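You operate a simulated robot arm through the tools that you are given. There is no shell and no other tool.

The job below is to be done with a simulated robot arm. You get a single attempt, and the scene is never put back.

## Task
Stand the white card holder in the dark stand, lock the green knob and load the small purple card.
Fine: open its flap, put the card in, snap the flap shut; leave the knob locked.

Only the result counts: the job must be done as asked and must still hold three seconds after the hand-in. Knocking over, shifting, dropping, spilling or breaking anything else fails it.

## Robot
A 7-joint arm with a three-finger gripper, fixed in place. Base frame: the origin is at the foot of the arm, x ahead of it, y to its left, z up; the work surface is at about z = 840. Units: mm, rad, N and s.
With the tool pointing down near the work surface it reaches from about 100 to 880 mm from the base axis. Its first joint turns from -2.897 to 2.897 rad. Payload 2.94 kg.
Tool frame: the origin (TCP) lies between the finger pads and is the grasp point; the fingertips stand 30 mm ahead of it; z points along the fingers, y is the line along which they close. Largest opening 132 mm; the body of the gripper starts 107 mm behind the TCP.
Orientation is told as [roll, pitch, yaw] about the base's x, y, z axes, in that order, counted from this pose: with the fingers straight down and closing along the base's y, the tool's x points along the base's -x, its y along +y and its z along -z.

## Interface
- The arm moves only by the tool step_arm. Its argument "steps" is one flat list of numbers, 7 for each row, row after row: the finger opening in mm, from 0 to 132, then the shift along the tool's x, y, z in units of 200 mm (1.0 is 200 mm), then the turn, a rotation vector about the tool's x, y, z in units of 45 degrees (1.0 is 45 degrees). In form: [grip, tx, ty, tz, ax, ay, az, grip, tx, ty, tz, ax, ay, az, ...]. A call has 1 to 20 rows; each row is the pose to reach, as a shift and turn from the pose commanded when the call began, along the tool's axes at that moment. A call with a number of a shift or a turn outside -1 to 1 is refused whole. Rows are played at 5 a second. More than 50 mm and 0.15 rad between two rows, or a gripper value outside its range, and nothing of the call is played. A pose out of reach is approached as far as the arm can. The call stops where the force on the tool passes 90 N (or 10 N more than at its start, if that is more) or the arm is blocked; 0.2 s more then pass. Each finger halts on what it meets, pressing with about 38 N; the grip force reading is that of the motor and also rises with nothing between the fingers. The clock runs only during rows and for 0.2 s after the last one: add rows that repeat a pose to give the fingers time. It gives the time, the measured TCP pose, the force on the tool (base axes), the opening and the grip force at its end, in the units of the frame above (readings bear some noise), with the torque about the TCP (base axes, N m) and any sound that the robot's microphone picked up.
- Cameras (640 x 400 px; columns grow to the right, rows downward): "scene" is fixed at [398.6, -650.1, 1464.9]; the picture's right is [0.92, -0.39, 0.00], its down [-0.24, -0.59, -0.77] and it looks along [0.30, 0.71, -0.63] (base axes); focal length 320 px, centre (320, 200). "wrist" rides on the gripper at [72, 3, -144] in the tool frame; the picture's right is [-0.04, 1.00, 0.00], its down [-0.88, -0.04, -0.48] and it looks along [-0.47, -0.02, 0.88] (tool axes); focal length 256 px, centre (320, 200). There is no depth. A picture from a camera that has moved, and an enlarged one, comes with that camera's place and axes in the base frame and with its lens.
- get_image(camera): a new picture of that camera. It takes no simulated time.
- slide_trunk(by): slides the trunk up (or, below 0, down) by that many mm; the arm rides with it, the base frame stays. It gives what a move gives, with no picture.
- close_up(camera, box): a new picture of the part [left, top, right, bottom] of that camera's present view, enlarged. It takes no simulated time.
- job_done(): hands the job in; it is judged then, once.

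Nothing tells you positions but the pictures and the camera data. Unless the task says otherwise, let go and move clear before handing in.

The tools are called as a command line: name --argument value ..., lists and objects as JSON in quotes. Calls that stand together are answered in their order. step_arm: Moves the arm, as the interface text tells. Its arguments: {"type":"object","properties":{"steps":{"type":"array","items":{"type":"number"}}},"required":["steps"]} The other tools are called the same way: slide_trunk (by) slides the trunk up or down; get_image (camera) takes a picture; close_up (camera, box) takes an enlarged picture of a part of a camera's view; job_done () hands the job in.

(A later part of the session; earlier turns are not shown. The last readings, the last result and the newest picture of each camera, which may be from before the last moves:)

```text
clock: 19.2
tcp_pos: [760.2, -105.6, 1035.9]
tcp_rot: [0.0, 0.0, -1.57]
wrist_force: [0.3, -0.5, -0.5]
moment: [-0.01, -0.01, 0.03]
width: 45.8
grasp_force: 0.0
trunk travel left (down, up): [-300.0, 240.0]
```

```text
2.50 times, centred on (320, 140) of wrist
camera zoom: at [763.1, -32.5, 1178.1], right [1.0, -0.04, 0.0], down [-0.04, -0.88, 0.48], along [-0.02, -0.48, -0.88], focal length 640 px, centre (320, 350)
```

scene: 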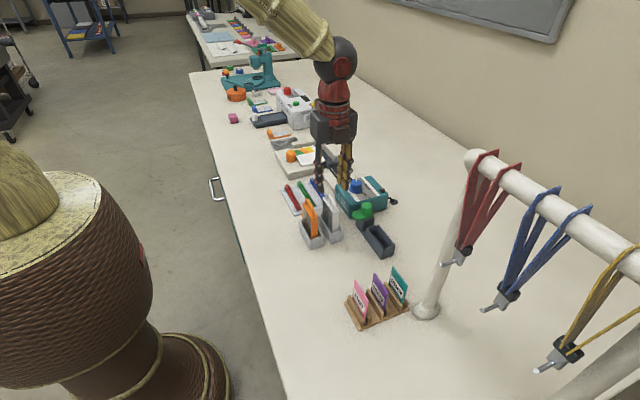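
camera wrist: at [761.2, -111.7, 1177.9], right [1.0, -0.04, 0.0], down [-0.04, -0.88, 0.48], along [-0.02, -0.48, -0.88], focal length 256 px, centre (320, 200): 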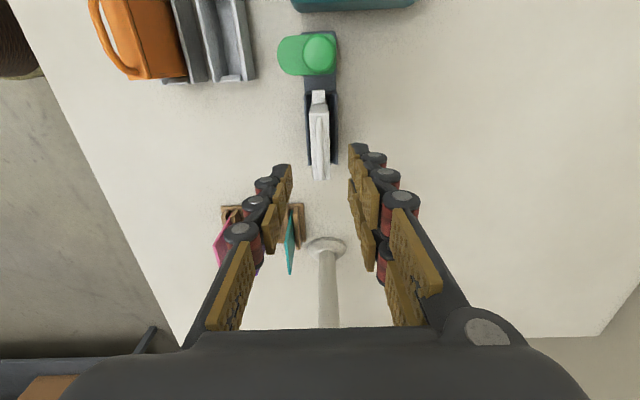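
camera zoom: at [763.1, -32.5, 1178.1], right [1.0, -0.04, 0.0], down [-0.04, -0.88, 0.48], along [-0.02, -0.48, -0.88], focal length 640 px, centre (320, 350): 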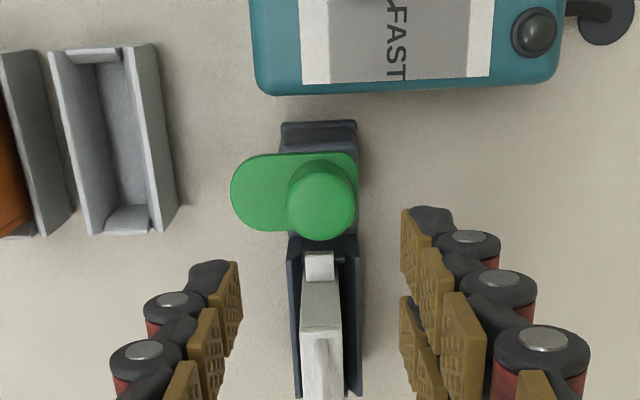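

The gripper is within about 1 mm of the knob's axis. I'll descend to z ≈ 934, so the fingertips are just above the lobe, and close on the cap.

step_arm --steps '[46, 0, 0, 0.1, 0, 0, 0, 46, 0, 0, 0.2, 0, 0, 0, 46, 0, 0, 0.3, 0, 0, 0, 46, 0, 0, 0.38, 0, 0, 0, 46, 0, 0, 0.44, 0, 0, 0, 46, 0, 0, 0.48, 0, 0, 0, 46, 0, 0, 0.5, 0, 0, 0, 46, 0, 0, 0.5, 0, 0, 0]'

get_image --camera "wrist"

close_up --camera "scene" --box '[330, 160, 410, 260]'

```text
clock: 21.0
tcp_pos: [758.7, -103.9, 933.9]
tcp_rot: [0.001, 0.0, -1.571]
wrist_force: [0.7, 0.7, -0.4]
moment: [0.01, 0.0, -0.02]
width: 45.9
grasp_force: 0.0
trunk travel left (down, up): [-300.0, 240.0]
```

```text
taken
camera wrist: at [762.2, -32.1, 1077.2], right [1.0, -0.04, 0.0], down [-0.04, -0.88, 0.48], along [-0.02, -0.48, -0.88], focal length 256 px, centre (320, 200)
```

wrist: 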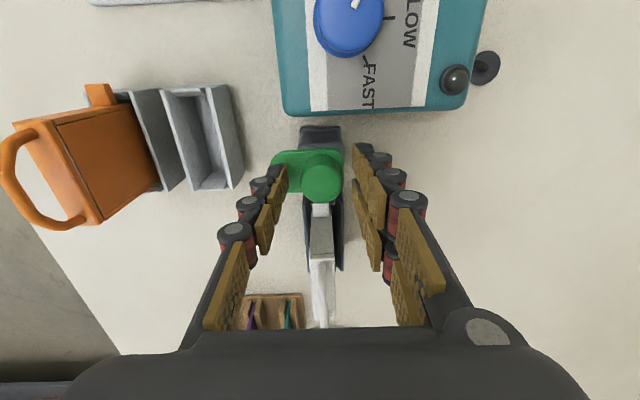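

```text
4.00 times, centred on (370, 210) of scene
camera zoom: at [398.6, -650.1, 1464.9], right [0.92, -0.39, 0.0], down [-0.24, -0.59, -0.77], along [0.3, 0.71, -0.63], focal length 1282 px, centre (120, 160)
```

zoom: 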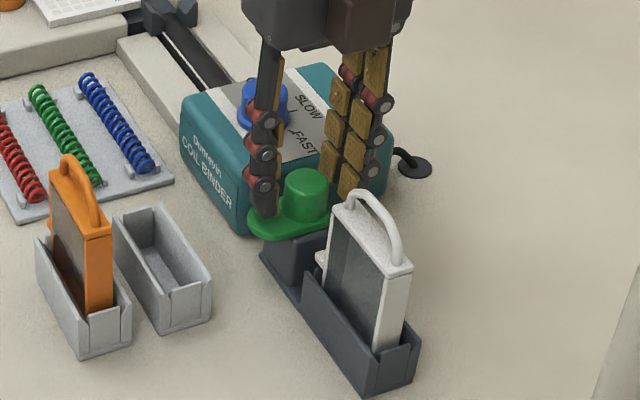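

The fingers straddle the cap without touching anything. I'll close on it.

step_arm --steps '[35, 0, 0, 0, 0, 0, 0, 25, 0, 0, 0, 0, 0, 0, 20, 0, 0, 0, 0, 0, 0, 20, 0, 0, 0, 0, 0, 0]'

close_up --camera "wrist" --box '[230, 90, 410, 260]'

```text
clock: 22.0
tcp_pos: [758.8, -104.8, 934.6]
tcp_rot: [0.0, 0.0, -1.57]
wrist_force: [2.6, -0.1, -0.5]
moment: [-0.09, -0.14, 0.09]
width: 27.5
grasp_force: 38.2
trunk travel left (down, up): [-300.0, 240.0]
```

```text
2.35 times, centred on (320, 175) of wrist
camera zoom: at [762.8, -32.1, 1077.5], right [1.0, -0.04, 0.0], down [-0.04, -0.88, 0.48], along [-0.02, -0.48, -0.88], focal length 602 px, centre (320, 259)
```

zoom: 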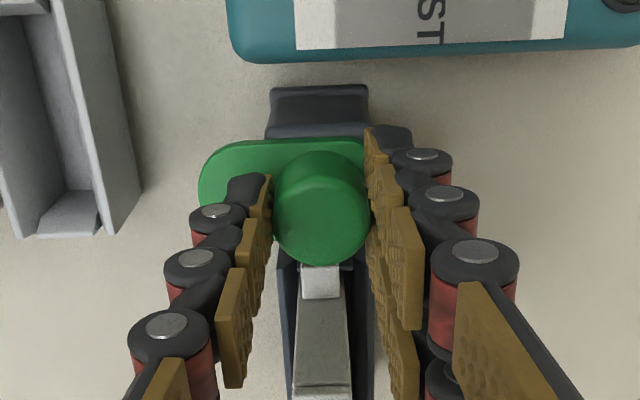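

The cap is gripped at 27.5 mm. I'll turn it counter-clockwise seen from above, which swings the lobe from -x toward the holder's lug at -y; 45° first.

step_arm --steps '[20, 0, 0, 0, 0, 0, -0.1, 20, 0, 0, 0, 0, 0, -0.25, 20, 0, 0, 0, 0, 0, -0.4, 20, 0, 0, 0, 0, 0, -0.55, 20, 0, 0, 0, 0, 0, -0.7, 20, 0, 0, 0, 0, 0, -0.85, 20, 0, 0, 0, 0, 0, -1.0, 20, 0, 0, 0, 0, 0, -1.0]'

close_up --camera "scene" --box '[330, 160, 410, 260]'

get_image --camera "wrist"

```text
clock: 23.8
tcp_pos: [758.6, -105.4, 935.8]
tcp_rot: [0.001, 0.001, -0.783]
wrist_force: [-1.4, -1.9, 2.2]
moment: [-0.22, -0.12, -0.03]
width: 27.1
grasp_force: 45.0
trunk travel left (down, up): [-300.0, 240.0]
```

```text
4.00 times, centred on (370, 210) of scene
camera zoom: at [398.6, -650.1, 1464.9], right [0.92, -0.39, 0.0], down [-0.24, -0.59, -0.77], along [0.3, 0.71, -0.63], focal length 1282 px, centre (120, 160)
```

zoom: 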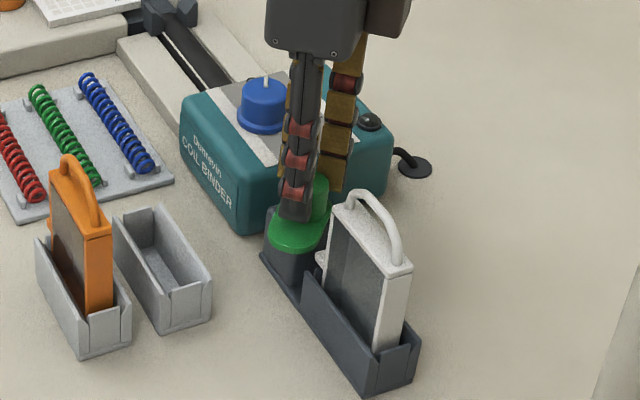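

```text
taken
camera wrist: at [709.9, -51.8, 1077.5], right [0.74, 0.68, 0.0], down [0.6, -0.65, 0.48], along [0.32, -0.35, -0.88], focal length 256 px, centre (320, 200)
```

wrist: 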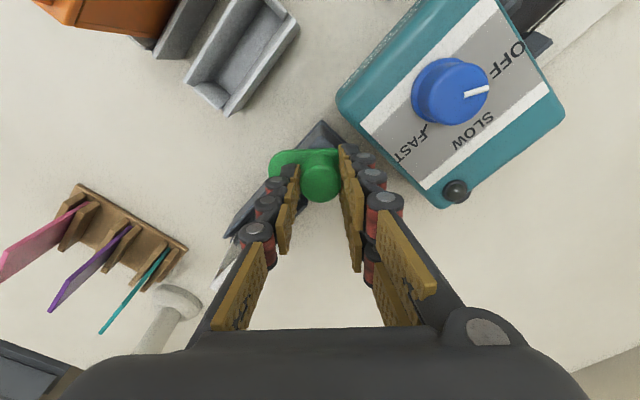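

The lobe turned with the gripper and is halfway there. I'll continue the remaining 45°, watching for contact.

step_arm --steps '[20, 0, 0, 0, 0, 0, -0.15, 20, 0, 0, 0, 0, 0, -0.3, 20, 0, 0, 0, 0, 0, -0.45, 20, 0, 0, 0, 0, 0, -0.6, 20, 0, 0, 0, 0, 0, -0.75, 20, 0, 0, 0, 0, 0, -0.88, 20, 0, 0, 0, 0, 0, -1.0, 20, 0, 0, 0, 0, 0, -1.0]'

close_up --camera "scene" --box '[330, 160, 410, 260]'

get_image --camera "wrist"

```text
clock: 25.6
tcp_pos: [757.2, -106.4, 935.8]
tcp_rot: [-0.001, 0.0, 0.003]
wrist_force: [-8.1, -11.0, 2.6]
moment: [-0.36, 0.09, -0.03]
width: 27.3
grasp_force: 44.7
trunk travel left (down, up): [-300.0, 240.0]
```

```text
4.00 times, centred on (370, 210) of scene
camera zoom: at [398.6, -650.1, 1464.9], right [0.92, -0.39, 0.0], down [-0.24, -0.59, -0.77], along [0.3, 0.71, -0.63], focal length 1282 px, centre (120, 160)
```

zoom: 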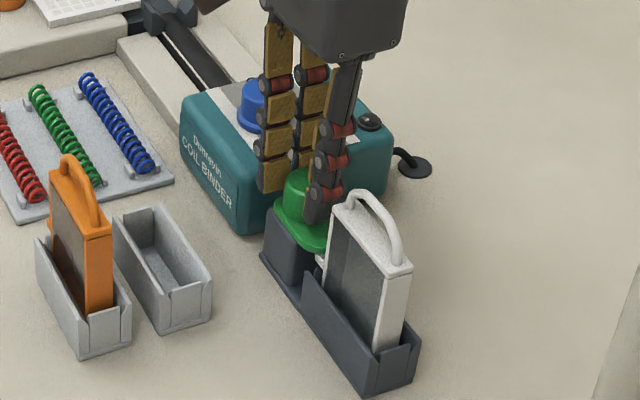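

```text
taken
camera wrist: at [686.3, -103.2, 1077.5], right [0.04, 1.0, 0.0], down [0.88, -0.04, 0.48], along [0.47, -0.02, -0.88], focal length 256 px, centre (320, 200)
```

wrist: 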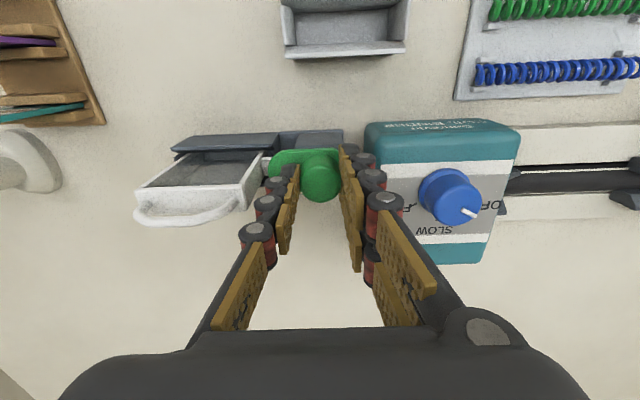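

The lobe now points toward the holder. I'll zoom in to check its angle and that it covers the lug.

close_up --camera "wrist" --box '[220, 110, 400, 230]'

close_up --camera "scene" --box '[355, 190, 395, 240]'

```text
3.33 times, centred on (310, 170) of wrist
camera zoom: at [686.3, -103.2, 1077.5], right [0.04, 1.0, 0.0], down [0.88, -0.04, 0.48], along [0.47, -0.02, -0.88], focal length 853 px, centre (353, 300)
```

zoom: 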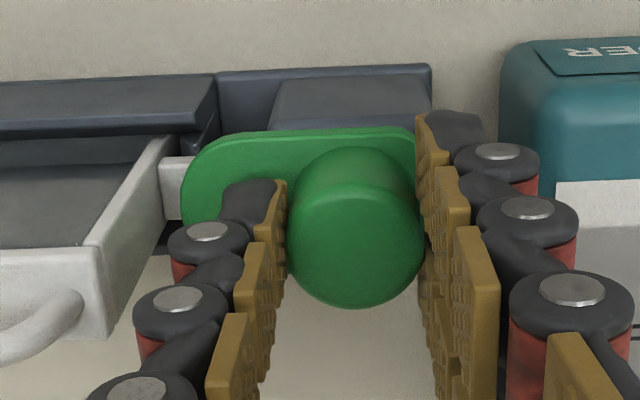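

```text
8.00 times, centred on (375, 215) of scene
camera zoom: at [398.6, -650.1, 1464.9], right [0.92, -0.39, 0.0], down [-0.24, -0.59, -0.77], along [0.3, 0.71, -0.63], focal length 2563 px, centre (-120, 80)
```

zoom: 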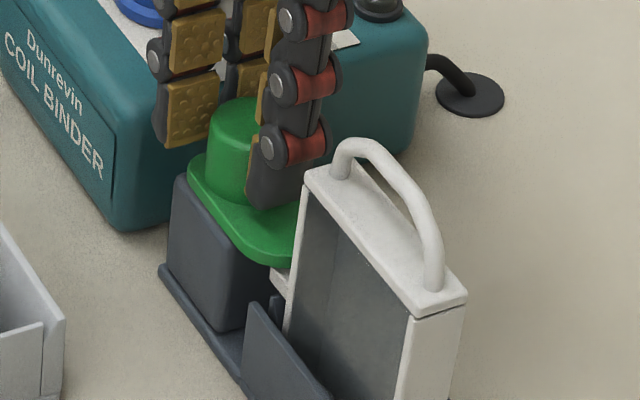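

The lobe sits over the lug at about 90°. I'll test whether there's an end stop by turning a few degrees further and reading the torque.

step_arm --steps '[20, 0, 0, 0, 0, 0, -0.06, 20, 0, 0, 0, 0, 0, -0.12, 20, 0, 0, 0, 0, 0, -0.12]'

close_up --camera "wrist" --box '[220, 110, 400, 230]'

```text
clock: 26.4
tcp_pos: [759.8, -107.0, 934.3]
tcp_rot: [0.0, 0.001, 0.096]
wrist_force: [-3.4, -15.4, -0.8]
moment: [-0.36, -0.35, -0.26]
width: 27.4
grasp_force: 45.0
trunk travel left (down, up): [-300.0, 240.0]
```

```text
3.33 times, centred on (310, 170) of wrist
camera zoom: at [687.3, -110.1, 1077.4], right [-0.05, 1.0, 0.0], down [0.88, 0.05, 0.48], along [0.48, 0.03, -0.88], focal length 853 px, centre (353, 300)
```

zoom: 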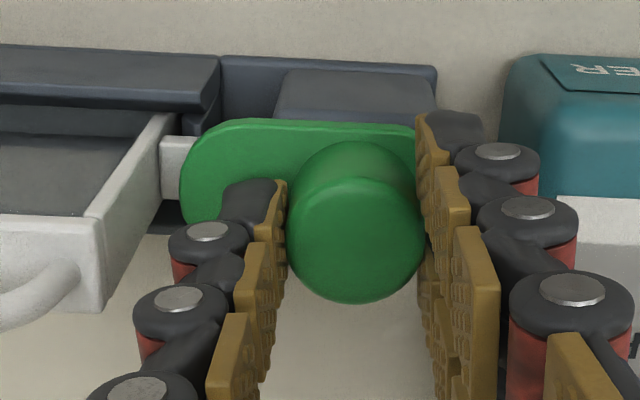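

Torque rose to -0.26 N·m while the lobe stayed at about 91°, so the knob is against its stop in the locked position. I'll release slightly and lift straight off.

step_arm --steps '[32, 0, 0, 0, 0, 0, 0, 37, 0, 0, 0, 0, 0, 0, 37, 0, 0, 0, 0, 0, 0, 37, 0, 0, -0.06, 0, 0, 0, 37, 0, 0, -0.16, 0, 0, 0, 37, 0, 0, -0.3, 0, 0, 0, 37, 0, 0, -0.45, 0, 0, 0, 37, 0, 0, -0.6, 0, 0, 0, 37, 0, 0, -0.6, 0, 0, 0]'

get_image --camera "wrist"

close_up --camera "scene" --box '[345, 185, 405, 265]'

```text
clock: 28.4
tcp_pos: [761.6, -105.2, 1055.8]
tcp_rot: [0.001, 0.003, 0.094]
wrist_force: [0.3, 0.5, 0.2]
moment: [-0.03, 0.03, -0.02]
width: 36.7
grasp_force: 0.2
trunk travel left (down, up): [-300.0, 240.0]
```

```text
taken
camera wrist: at [688.7, -108.3, 1198.4], right [-0.05, 1.0, 0.0], down [0.88, 0.05, 0.47], along [0.47, 0.02, -0.88], focal length 256 px, centre (320, 200)
```

wrist: 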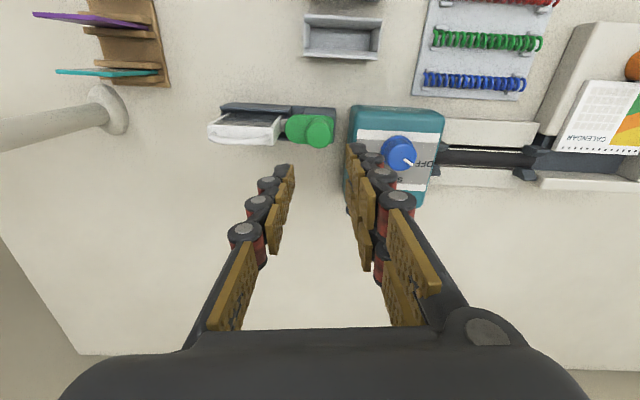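

```text
5.00 times, centred on (375, 225) of scene
camera zoom: at [398.6, -650.1, 1464.9], right [0.92, -0.39, 0.0], down [-0.24, -0.59, -0.77], along [0.3, 0.71, -0.63], focal length 1602 px, centre (45, 75)
```

zoom: 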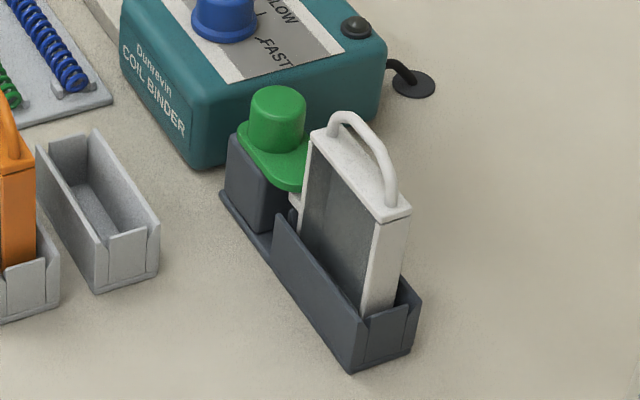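

The knob stayed put with its lobe over the lug. I'll take close-ups of the lock and the lid from this side.

close_up --camera "wrist" --box '[195, 85, 355, 165]'

close_up --camera "wrist" --box '[200, 105, 290, 155]'

close_up --camera "scene" --box '[370, 195, 405, 235]'

```text
4.00 times, centred on (275, 125) of wrist
camera zoom: at [688.7, -108.3, 1198.4], right [-0.05, 1.0, 0.0], down [0.88, 0.05, 0.47], along [0.47, 0.02, -0.88], focal length 1024 px, centre (500, 500)
```

zoom: 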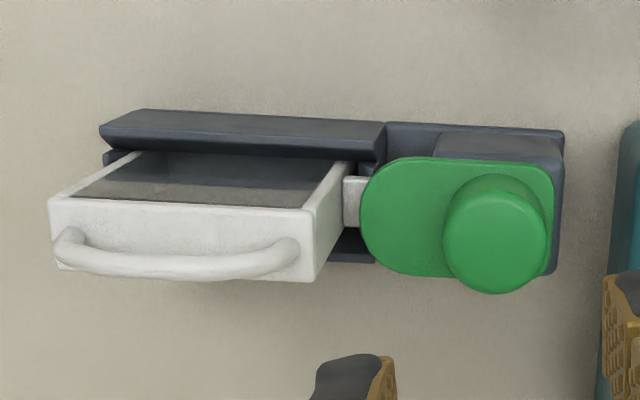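

```text
7.11 times, centred on (245, 130) of wrist
camera zoom: at [688.7, -108.3, 1198.4], right [-0.05, 1.0, 0.0], down [0.88, 0.05, 0.47], along [0.47, 0.02, -0.88], focal length 1820 px, centre (853, 698)
```

zoom: 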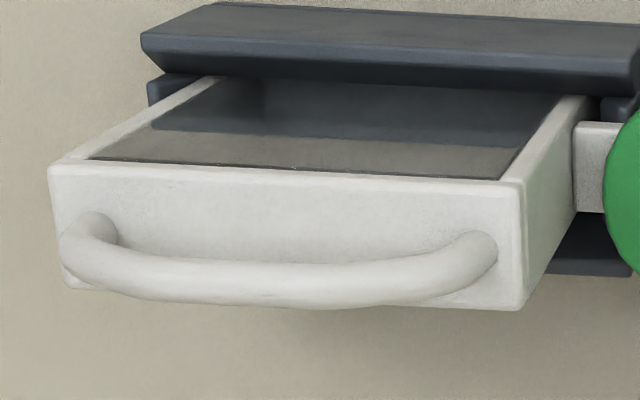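

```text
10.00 times, centred on (388, 215) of scene
camera zoom: at [398.6, -650.1, 1464.9], right [0.92, -0.39, 0.0], down [-0.24, -0.59, -0.77], along [0.3, 0.71, -0.63], focal length 3204 px, centre (-355, 50)
```

zoom: 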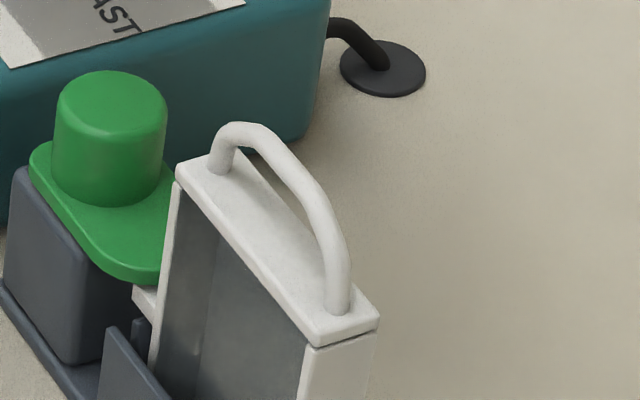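

The knob's lobe covers the lug at its end stop. The purple card is about 53 mm wide, standing at x ≈ 665, y -308 to -361, with its top at z ≈ 923. Next I'll turn the tool back so the fingers close along x and move above the bail, keeping high.

step_arm --steps '[37, 0.006, -0.056, 0, 0, 0, 0.143, 37, 0.012, -0.113, 0, 0, 0, 0.286, 37, 0.018, -0.169, 0, 0, 0, 0.429, 37, 0.024, -0.226, 0, 0, 0, 0.571, 37, 0.03, -0.282, 0, 0, 0, 0.714, 37, 0.036, -0.339, 0, 0, 0, 0.857, 37, 0.0425, -0.395, 0, 0, 0, 1.0, 37, 0.0425, -0.395, 0, 0, 0, 1.0]'

step_arm --steps '[37, 0, 0, 0, 0, 0, 0.16, 37, 0, 0, 0, 0, 0, 0.32, 37, 0, 0, 0, 0, 0, 0.48, 37, 0, 0, 0, 0, 0, 0.64, 37, 0, 0, 0, 0, 0, 0.8, 37, 0, 0, 0, 0, 0, 0.96, 37, 0, 0, 0, 0, 0, 1.0]'

step_arm --steps '[37, 0, 0, 0, 0, 0, 0.12, 37, 0, 0, 0, 0, 0, 0.12, 37, 0, 0, 0, 0, 0, 0.12]'

get_image --camera "wrist"

```text
clock: 30.2
tcp_pos: [758.8, -185.2, 1053.6]
tcp_rot: [0.0, -0.001, -0.689]
wrist_force: [0.6, 0.5, -0.3]
moment: [0.01, -0.02, -0.03]
width: 36.8
grasp_force: 0.1
trunk travel left (down, up): [-300.0, 240.0]
```

```text
clock: 31.8
tcp_pos: [757.9, -184.6, 1055.4]
tcp_rot: [0.001, 0.0, -1.48]
wrist_force: [-0.5, -0.1, -1.2]
moment: [0.03, -0.02, 0.0]
width: 37.0
grasp_force: 0.0
trunk travel left (down, up): [-300.0, 240.0]
```

```text
clock: 32.6
tcp_pos: [758.0, -185.2, 1054.5]
tcp_rot: [0.001, -0.002, -1.571]
wrist_force: [-0.3, 1.0, 0.0]
moment: [0.01, 0.02, -0.03]
width: 36.9
grasp_force: 0.0
trunk travel left (down, up): [-300.0, 240.0]
```

```text
taken
camera wrist: at [761.7, -112.0, 1197.0], right [1.0, -0.04, 0.0], down [-0.04, -0.88, 0.48], along [-0.02, -0.48, -0.88], focal length 256 px, centre (320, 200)
```

wrist: 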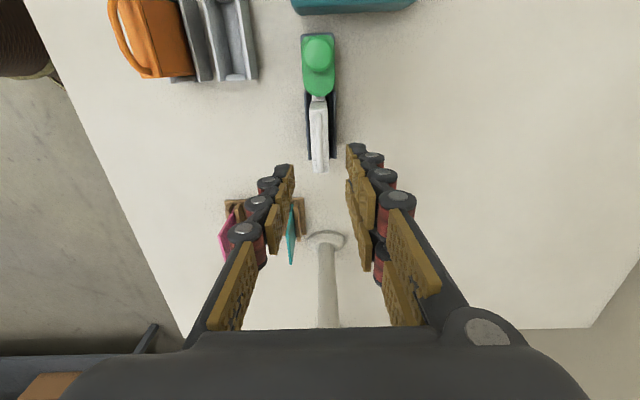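

close_up --camera "wrist" --box '[285, 30, 355, 180]'

close_up --camera "wrist" --box '[295, 90, 345, 175]'

```text
2.67 times, centred on (320, 105) of wrist
camera zoom: at [761.7, -112.0, 1197.0], right [1.0, -0.04, 0.0], down [-0.04, -0.88, 0.48], along [-0.02, -0.48, -0.88], focal length 683 px, centre (320, 453)
```

zoom: 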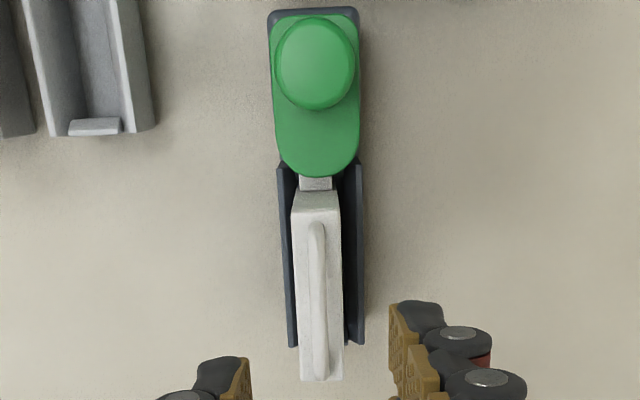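

```text
4.71 times, centred on (320, 132) of wrist
camera zoom: at [761.7, -112.0, 1197.0], right [1.0, -0.04, 0.0], down [-0.04, -0.88, 0.48], along [-0.02, -0.48, -0.88], focal length 1205 px, centre (320, 518)
```

zoom: 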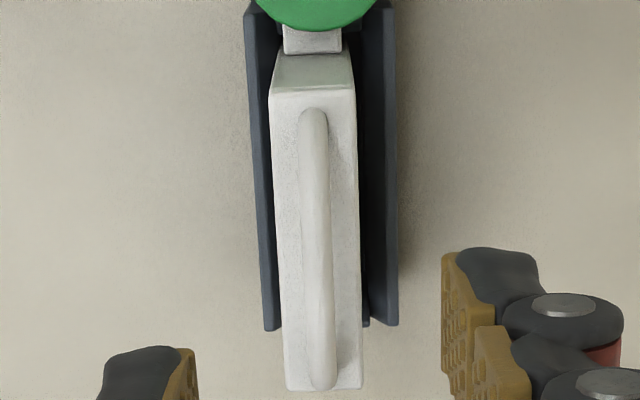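

The lid spans x 750–767 and y -152 to -217, with the bail centred at x ≈ 758.5. I'll lower the fingertips to just above the lid around the bail's middle and close gently.

step_arm --steps '[32, 0, -0.005, 0.08, 0, 0, 0, 30, 0, -0.005, 0.18, 0, 0, 0, 30, 0, -0.005, 0.26, 0, 0, 0, 30, 0, -0.005, 0.33, 0, 0, 0, 30, 0, -0.005, 0.37, 0, 0, 0, 30, 0, -0.005, 0.395, 0, 0, 0, 30, 0, -0.005, 0.395, 0, 0, 0]'

close_up --camera "scene" --box '[350, 170, 420, 250]'

close_up --camera "wrist" --box '[250, 80, 390, 280]'

```text
clock: 34.2
tcp_pos: [757.6, -184.1, 975.9]
tcp_rot: [0.001, 0.001, -1.571]
wrist_force: [-0.1, 0.3, -0.6]
moment: [0.04, 0.0, -0.02]
width: 29.9
grasp_force: 0.0
trunk travel left (down, up): [-300.0, 240.0]
```

```text
5.00 times, centred on (385, 210) of scene
camera zoom: at [398.6, -650.1, 1464.9], right [0.92, -0.39, 0.0], down [-0.24, -0.59, -0.77], along [0.3, 0.71, -0.63], focal length 1602 px, centre (-5, 150)
```

zoom: 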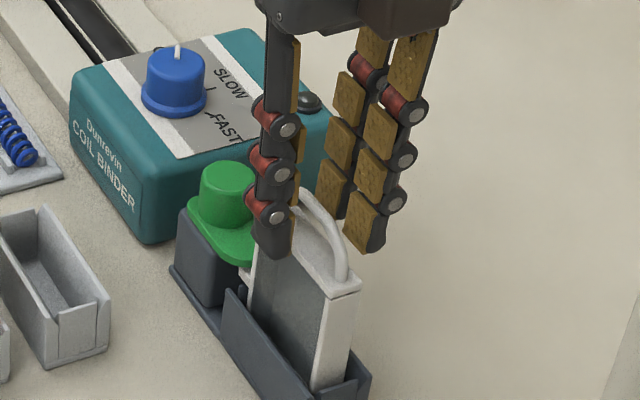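

```text
2.00 times, centred on (320, 180) of wrist
camera zoom: at [760.7, -111.9, 1118.0], right [1.0, -0.04, 0.0], down [-0.04, -0.88, 0.48], along [-0.02, -0.48, -0.88], focal length 512 px, centre (320, 240)
```

zoom: 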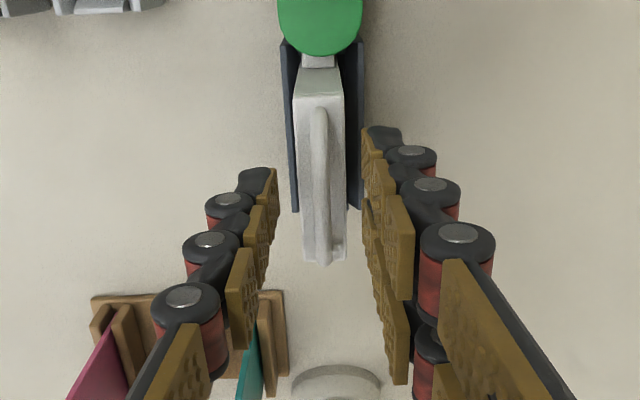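

The fingertips are level with the space just above the lid, either side of the bail. I'll close on it.

step_arm --steps '[20, 0, 0, 0, 0, 0, 0, 10, 0, 0, 0, 0, 0, 0, 3, 0, 0, 0, 0, 0, 0, 0, 0, 0, 0, 0, 0, 0, 0, 0, 0, 0, 0, 0, 0]'

close_up --camera "scene" --box '[350, 170, 420, 250]'

close_up --camera "wrist" --box '[250, 80, 390, 280]'

```text
clock: 35.4
tcp_pos: [757.8, -185.5, 975.1]
tcp_rot: [0.0, 0.0, -1.57]
wrist_force: [1.0, 0.1, -0.3]
moment: [0.0, -0.2, -0.07]
width: 6.0
grasp_force: 32.8
trunk travel left (down, up): [-300.0, 240.0]
```

```text
5.00 times, centred on (385, 210) of scene
camera zoom: at [398.6, -650.1, 1464.9], right [0.92, -0.39, 0.0], down [-0.24, -0.59, -0.77], along [0.3, 0.71, -0.63], focal length 1602 px, centre (-5, 150)
```

zoom: 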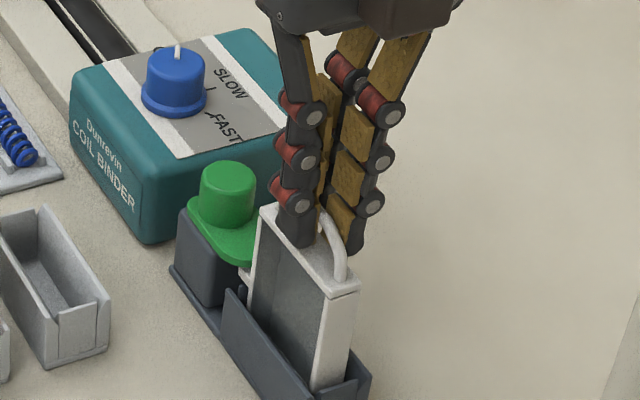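

```text
2.00 times, centred on (320, 180) of wrist
camera zoom: at [761.0, -111.8, 1118.1], right [1.0, -0.04, 0.0], down [-0.04, -0.88, 0.48], along [-0.02, -0.48, -0.88], focal length 512 px, centre (320, 240)
```

zoom: 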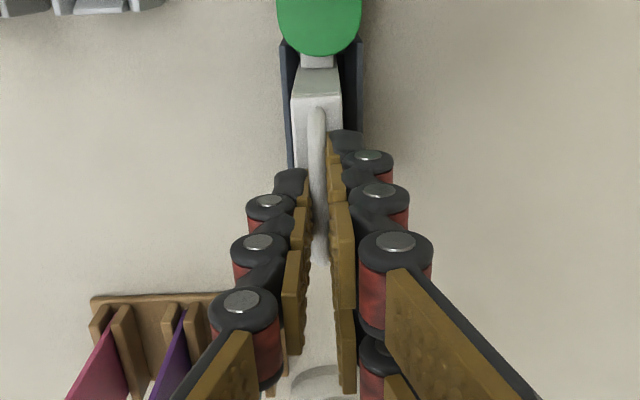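

The bail is pinched at 6 mm. I'll pull up 2 mm and watch the force and which edge moves.

step_arm --steps '[0, 0, 0, -0.005, 0, 0, 0, 0, 0, 0, -0.01, 0, 0, 0, 0, 0, 0, -0.01, 0, 0, 0]'

close_up --camera "scene" --box '[365, 195, 405, 250]'

close_up --camera "wrist" --box '[290, 80, 350, 200]'

```text
clock: 36.2
tcp_pos: [758.2, -185.3, 978.1]
tcp_rot: [0.001, 0.001, -1.573]
wrist_force: [2.0, -0.3, -1.5]
moment: [-0.01, -0.19, -0.09]
width: 6.1
grasp_force: 33.1
trunk travel left (down, up): [-300.0, 240.0]
```

```text
7.27 times, centred on (385, 222) of scene
camera zoom: at [398.6, -650.1, 1464.9], right [0.92, -0.39, 0.0], down [-0.24, -0.59, -0.77], along [0.3, 0.71, -0.63], focal length 2330 px, centre (-153, 36)
```

zoom: 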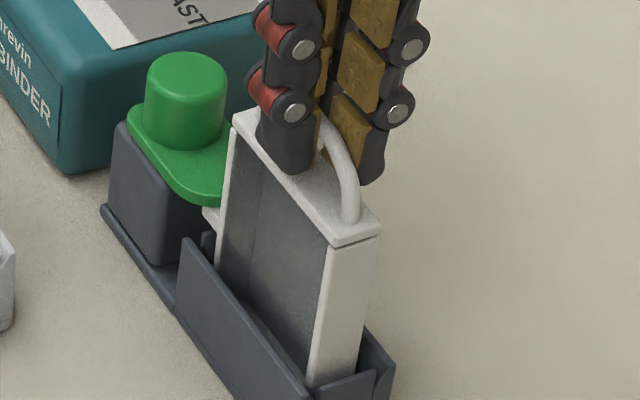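

```text
3.33 times, centred on (320, 140) of wrist
camera zoom: at [760.8, -111.9, 1120.5], right [1.0, -0.04, 0.0], down [-0.04, -0.88, 0.48], along [-0.02, -0.48, -0.88], focal length 853 px, centre (320, 400)
```

zoom: 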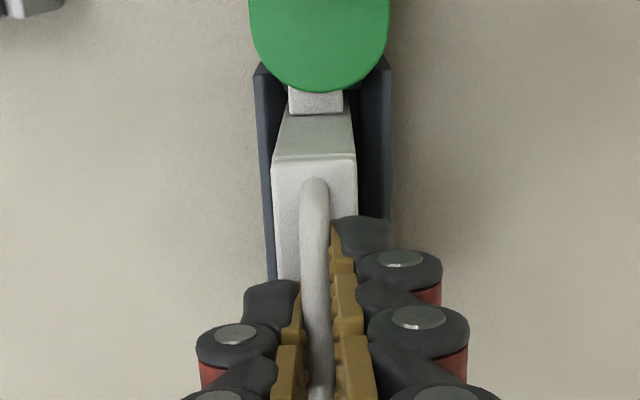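

There's almost no force, so the holder is probably lifting through the slack under the lobe. I'll continue in small steps.

step_arm --steps '[0, 0, 0, -0.005, 0, 0, 0, 0, 0, 0, -0.01, 0, 0, 0, 0, 0, 0, -0.01, 0, 0, 0]'

close_up --camera "scene" --box '[365, 195, 405, 250]'

```text
clock: 37.0
tcp_pos: [757.8, -184.7, 979.2]
tcp_rot: [-0.002, 0.0, -1.57]
wrist_force: [2.0, 1.6, -3.5]
moment: [0.1, -0.2, -0.06]
width: 6.1
grasp_force: 33.0
trunk travel left (down, up): [-300.0, 240.0]
```

```text
7.27 times, centred on (385, 222) of scene
camera zoom: at [398.6, -650.1, 1464.9], right [0.92, -0.39, 0.0], down [-0.24, -0.59, -0.77], along [0.3, 0.71, -0.63], focal length 2330 px, centre (-153, 36)
```

zoom: 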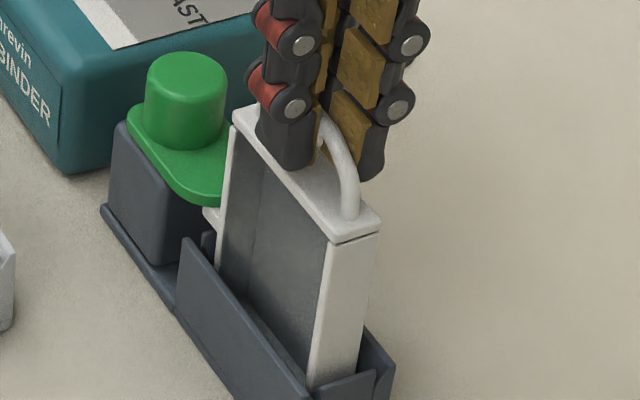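

step_arm --steps '[0, 0, 0, -0.005, 0, 0, 0, 0, 0, 0, -0.01, 0, 0, 0, 0, 0, 0, -0.01, 0, 0, 0]'

close_up --camera "scene" --box '[365, 195, 405, 250]'

close_up --camera "wrist" --box '[290, 80, 350, 200]'

```text
clock: 37.8
tcp_pos: [758.1, -184.8, 979.1]
tcp_rot: [-0.004, 0.0, -1.568]
wrist_force: [1.4, 5.0, -11.9]
moment: [0.55, -0.24, -0.05]
width: 6.1
grasp_force: 32.9
trunk travel left (down, up): [-300.0, 240.0]
```

```text
7.27 times, centred on (385, 222) of scene
camera zoom: at [398.6, -650.1, 1464.9], right [0.92, -0.39, 0.0], down [-0.24, -0.59, -0.77], along [0.3, 0.71, -0.63], focal length 2330 px, centre (-153, 36)
```

zoom: 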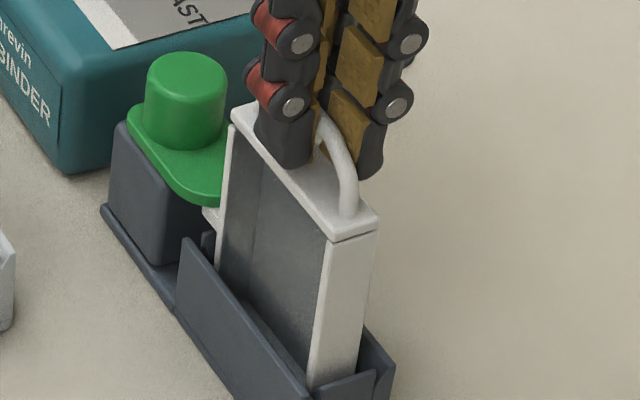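

```text
3.33 times, centred on (320, 140) of wrist
camera zoom: at [760.9, -111.1, 1122.2], right [1.0, -0.04, 0.0], down [-0.04, -0.88, 0.48], along [-0.02, -0.47, -0.88], focal length 853 px, centre (320, 400)
```

zoom: 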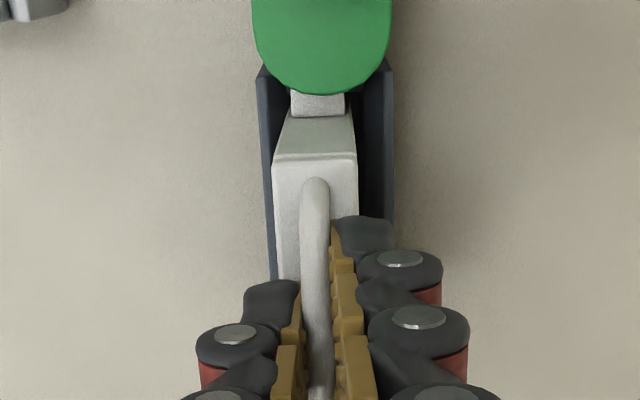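

The force is rising (-12 N in z), so the lug is now against the lobe and the lid latch is being loaded. I'll continue in 1–2 mm steps.

step_arm --steps '[0, 0, 0, -0.005, 0, 0, 0, 0, 0, 0, -0.01, 0, 0, 0, 0, 0, 0, -0.01, 0, 0, 0]'

close_up --camera "scene" --box '[365, 195, 405, 250]'

close_up --camera "wrist" --box '[290, 80, 350, 200]'

```text
clock: 38.6
tcp_pos: [757.5, -184.3, 982.7]
tcp_rot: [-0.002, 0.001, -1.57]
wrist_force: [1.4, 8.3, -15.3]
moment: [0.86, -0.17, 0.09]
width: 6.0
grasp_force: 33.6
trunk travel left (down, up): [-300.0, 240.0]
```

```text
7.27 times, centred on (385, 222) of scene
camera zoom: at [398.6, -650.1, 1464.9], right [0.92, -0.39, 0.0], down [-0.24, -0.59, -0.77], along [0.3, 0.71, -0.63], focal length 2330 px, centre (-153, 36)
```

zoom: 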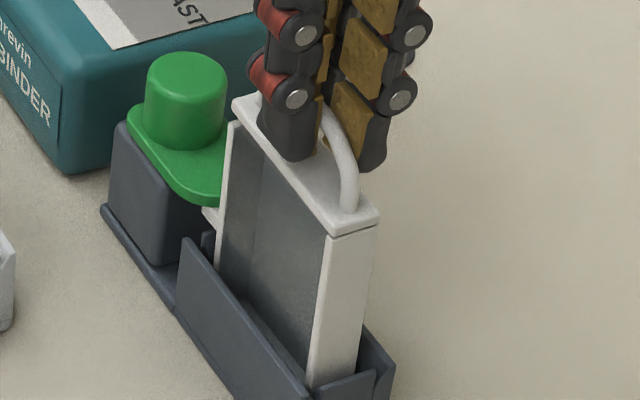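

```text
3.33 times, centred on (320, 140) of wrist
camera zoom: at [761.5, -111.2, 1125.3], right [1.0, -0.04, 0.0], down [-0.04, -0.88, 0.48], along [-0.02, -0.47, -0.88], focal length 853 px, centre (320, 400)
```

zoom: 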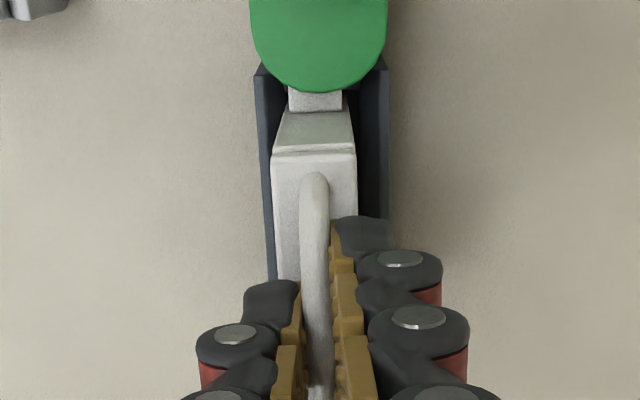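

The lid's +y end is rising while its -y end stays put, so the hinge is at the -y end. I'll keep lifting along the arc in small steps.

step_arm --steps '[0, 0, 0, -0.005, 0, 0, 0, 0, 0, 0, -0.01, 0, 0, 0, 0, 0, 0, -0.015, 0, 0, 0, 0, 0, 0, -0.015, 0, 0, 0]'

close_up --camera "scene" --box '[365, 195, 405, 250]'

close_up --camera "wrist" --box '[290, 80, 350, 200]'

```text
clock: 39.6
tcp_pos: [758.0, -185.5, 986.3]
tcp_rot: [-0.001, -0.001, -1.57]
wrist_force: [-0.1, 7.8, -15.8]
moment: [0.86, -0.16, 0.19]
width: 6.0
grasp_force: 33.8
trunk travel left (down, up): [-300.0, 240.0]
```

```text
7.27 times, centred on (385, 222) of scene
camera zoom: at [398.6, -650.1, 1464.9], right [0.92, -0.39, 0.0], down [-0.24, -0.59, -0.77], along [0.3, 0.71, -0.63], focal length 2330 px, centre (-153, 36)
```

zoom: 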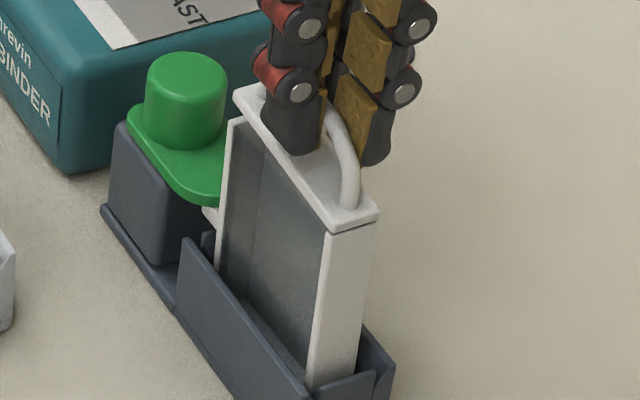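

```text
3.33 times, centred on (320, 140) of wrist
camera zoom: at [761.8, -112.1, 1128.7], right [1.0, -0.04, 0.0], down [-0.04, -0.88, 0.48], along [-0.02, -0.48, -0.88], focal length 853 px, centre (320, 400)
```

zoom: 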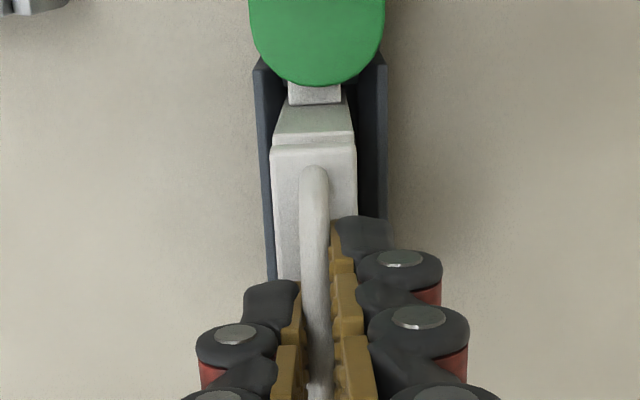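

The lid is now visibly opening with the force steady near 16 N. I'll follow the hinge arc, tilting the tool slightly with it.

step_arm --steps '[0, -0.019, 0, -0.0145, 0, 0.111, 0, 0, -0.0445, 0, -0.0315, 0, 0.222, 0, 0, -0.0695, 0, -0.047, 0, 0.289, 0, 0, -0.0925, 0, -0.0575, 0, 0.333, 0, 0, -0.0925, 0, -0.0575, 0, 0.333, 0]'

close_up --camera "scene" --box '[355, 180, 415, 250]'

get_image --camera "wrist"

```text
clock: 40.8
tcp_pos: [757.3, -202.4, 997.6]
tcp_rot: [-0.001, 0.261, -1.571]
wrist_force: [1.7, 13.2, -16.0]
moment: [0.88, -0.15, 0.01]
width: 5.9
grasp_force: 33.2
trunk travel left (down, up): [-300.0, 240.0]
```

```text
5.71 times, centred on (385, 215) of scene
camera zoom: at [398.6, -650.1, 1464.9], right [0.92, -0.39, 0.0], down [-0.24, -0.59, -0.77], along [0.3, 0.71, -0.63], focal length 1831 px, centre (-51, 114)
```

zoom: 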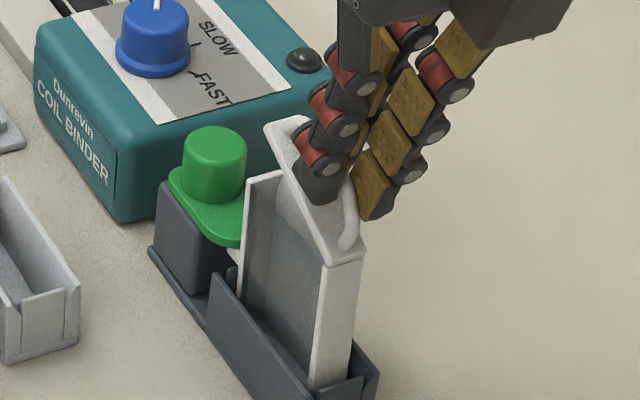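

```text
taken
camera wrist: at [761.5, -169.6, 1154.3], right [1.0, -0.04, -0.01], down [-0.04, -0.97, 0.23], along [-0.02, -0.23, -0.97], focal length 256 px, centre (320, 200)
```

wrist: 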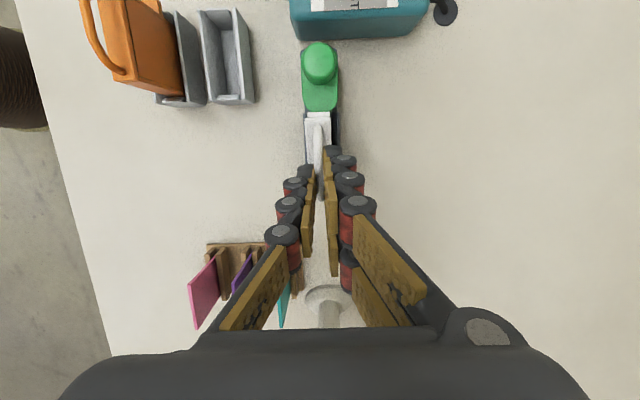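

The lid is up about 35° with its hinge at the -y end. I'll continue along the arc to around 65° and re-check.

step_arm --steps '[0, -0.023, 0, -0.014, 0, 0.045, 0, 0, -0.0465, 0, -0.0275, 0, 0.089, 0, 0, -0.072, 0, -0.036, 0, 0.12, 0, 0, -0.0978, 0, -0.0428, 0, 0.156, 0, 0, -0.0978, 0, -0.0428, 0, 0.156, 0]'

close_up --camera "scene" --box '[355, 180, 415, 250]'

close_up --camera "wrist" --box '[270, 80, 370, 260]'

```text
clock: 42.0
tcp_pos: [758.0, -225.7, 999.5]
tcp_rot: [0.0, 0.384, -1.57]
wrist_force: [0.4, 9.7, -11.4]
moment: [0.47, 0.05, -0.04]
width: 5.5
grasp_force: 32.7
trunk travel left (down, up): [-300.0, 240.0]
```

```text
5.71 times, centred on (385, 215) of scene
camera zoom: at [398.6, -650.1, 1464.9], right [0.92, -0.39, 0.0], down [-0.24, -0.59, -0.77], along [0.3, 0.71, -0.63], focal length 1831 px, centre (-51, 114)
```

zoom: 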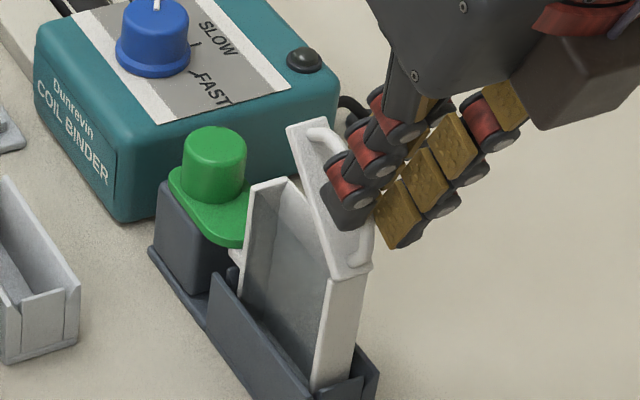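

```text
2.22 times, centred on (320, 170) of wrist
camera zoom: at [760.9, -211.7, 1159.9], right [1.0, -0.04, -0.02], down [-0.04, -0.99, 0.11], along [-0.02, -0.11, -0.99], focal length 569 px, centre (320, 267)
```

zoom: 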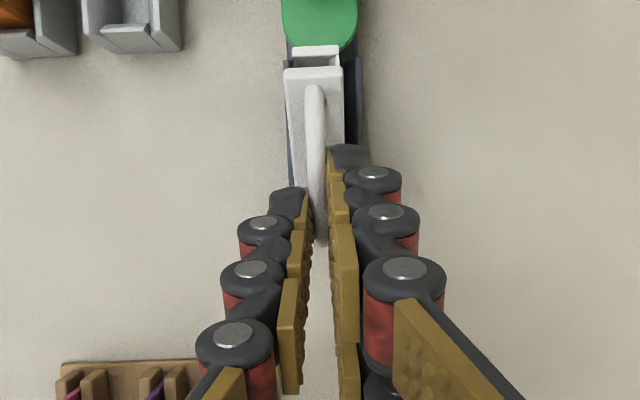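

The lid is at about 46° and the bail has slid toward the fingertips. Before going on I'll check clearance to the strap pole behind the wrist.

get_image --camera "scene"

close_up --camera "scene" --box '[375, 190, 405, 235]'

```text
taken
```

scene: 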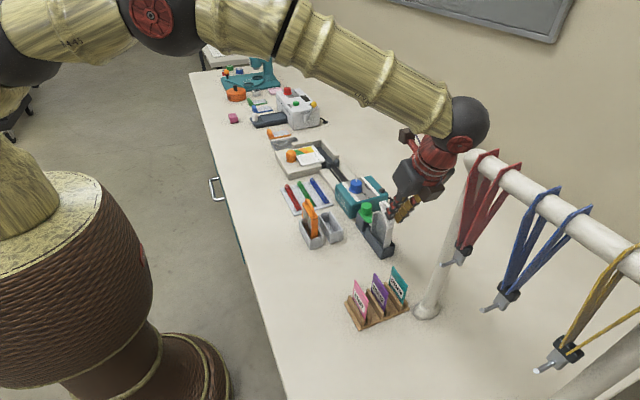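

```text
8.89 times, centred on (390, 212) of scene
camera zoom: at [398.6, -650.1, 1464.9], right [0.92, -0.39, 0.0], down [-0.24, -0.59, -0.77], along [0.3, 0.71, -0.63], focal length 2848 px, centre (-302, 89)
```

zoom: 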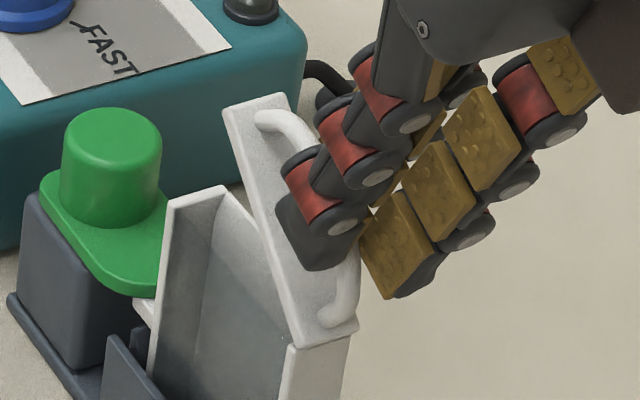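

The pads still hold the bail well, but the wrist's ball joint is getting near the pole top. I'll bring the tool back upright while carrying the bail on toward 90°, letting it pivot between the pads.

step_arm --steps '[0, -0.012, 0, -0.0045, 0, -0.078, 0, 0, -0.0236, 0, -0.0085, 0, -0.156, 0, 0, -0.039, 0, -0.0068, 0, -0.233, 0, 0, -0.0542, 0, -0.0047, 0, -0.311, 0, 0, -0.0542, 0, -0.0047, 0, -0.311, 0]'

close_up --camera "scene" --box '[365, 180, 415, 250]'

close_up --camera "wrist" --box '[270, 80, 370, 260]'

```text
clock: 43.2
tcp_pos: [757.3, -237.2, 997.8]
tcp_rot: [0.003, 0.138, -1.572]
wrist_force: [0.0, 0.4, 0.6]
moment: [-0.01, -0.01, 0.03]
width: 0.0
grasp_force: 28.8
trunk travel left (down, up): [-300.0, 240.0]
```

```text
5.71 times, centred on (390, 215) of scene
camera zoom: at [398.6, -650.1, 1464.9], right [0.92, -0.39, 0.0], down [-0.24, -0.59, -0.77], along [0.3, 0.71, -0.63], focal length 1831 px, centre (-80, 114)
```

zoom: 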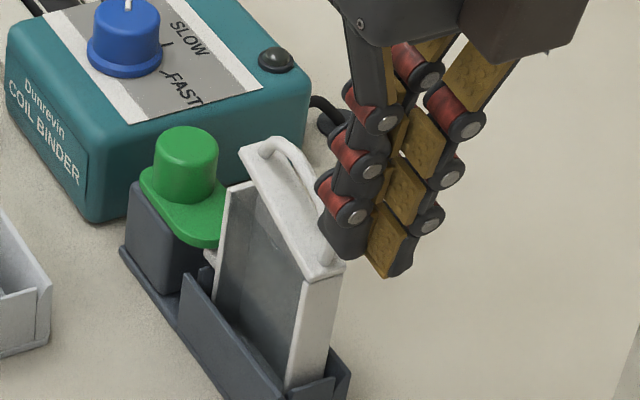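

```text
2.22 times, centred on (320, 170) of wrist
camera zoom: at [760.3, -184.5, 1149.9], right [1.0, -0.04, -0.01], down [-0.04, -0.94, 0.35], along [-0.02, -0.35, -0.94], focal length 569 px, centre (320, 267)
```

zoom: 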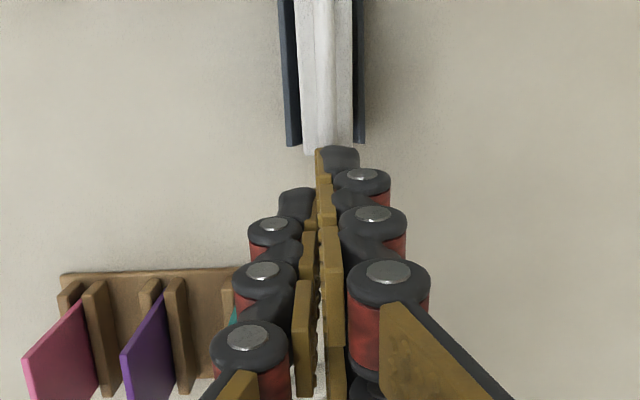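

The bail slipped out of the fingertips, but the lid is unlatched and still standing at about 24°. I'll lift clear and see whether it stays open.

step_arm --steps '[0, 0.01, 0, -0.07, 0, -0.04, 0, 0, 0.02, 0, -0.15, 0, -0.09, 0, 0, 0.03, 0, -0.23, 0, -0.14, 0, 0, 0.041, 0, -0.297, 0, -0.176, 0, 0, 0.041, 0, -0.297, 0, -0.176, 0]'

close_up --camera "scene" --box '[365, 190, 405, 250]'

get_image --camera "wrist"

```text
clock: 44.4
tcp_pos: [757.1, -235.4, 1057.7]
tcp_rot: [0.0, 0.003, -1.57]
wrist_force: [-0.3, 0.1, 0.9]
moment: [0.01, 0.01, 0.0]
width: 0.1
grasp_force: 28.4
trunk travel left (down, up): [-300.0, 240.0]
```

```text
6.67 times, centred on (385, 220) of scene
camera zoom: at [398.6, -650.1, 1464.9], right [0.92, -0.39, 0.0], down [-0.24, -0.59, -0.77], along [0.3, 0.71, -0.63], focal length 2136 px, centre (-113, 67)
```

zoom: 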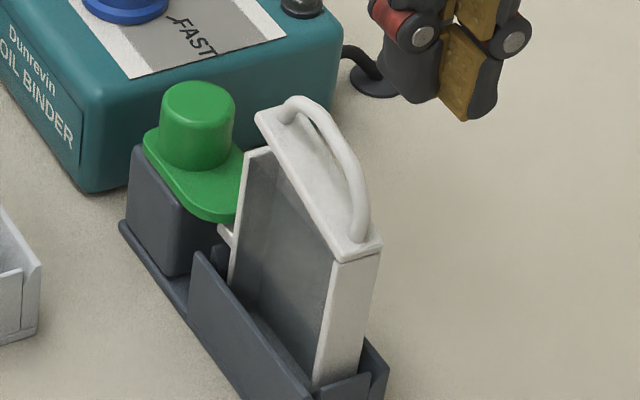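

```text
taken
camera wrist: at [760.0, -162.8, 1200.3], right [1.0, -0.04, 0.0], down [-0.04, -0.88, 0.47], along [-0.02, -0.47, -0.88], focal length 256 px, centre (320, 200)
```

wrist: 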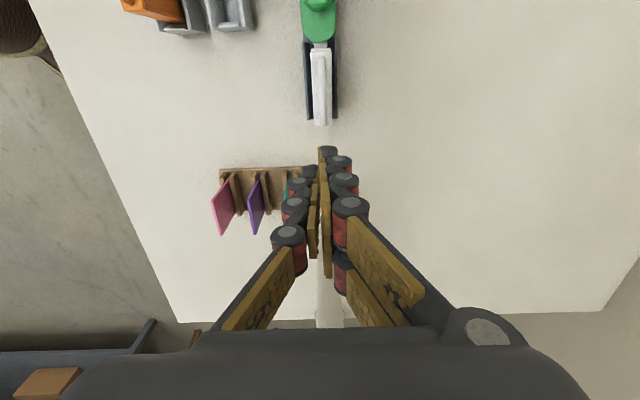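

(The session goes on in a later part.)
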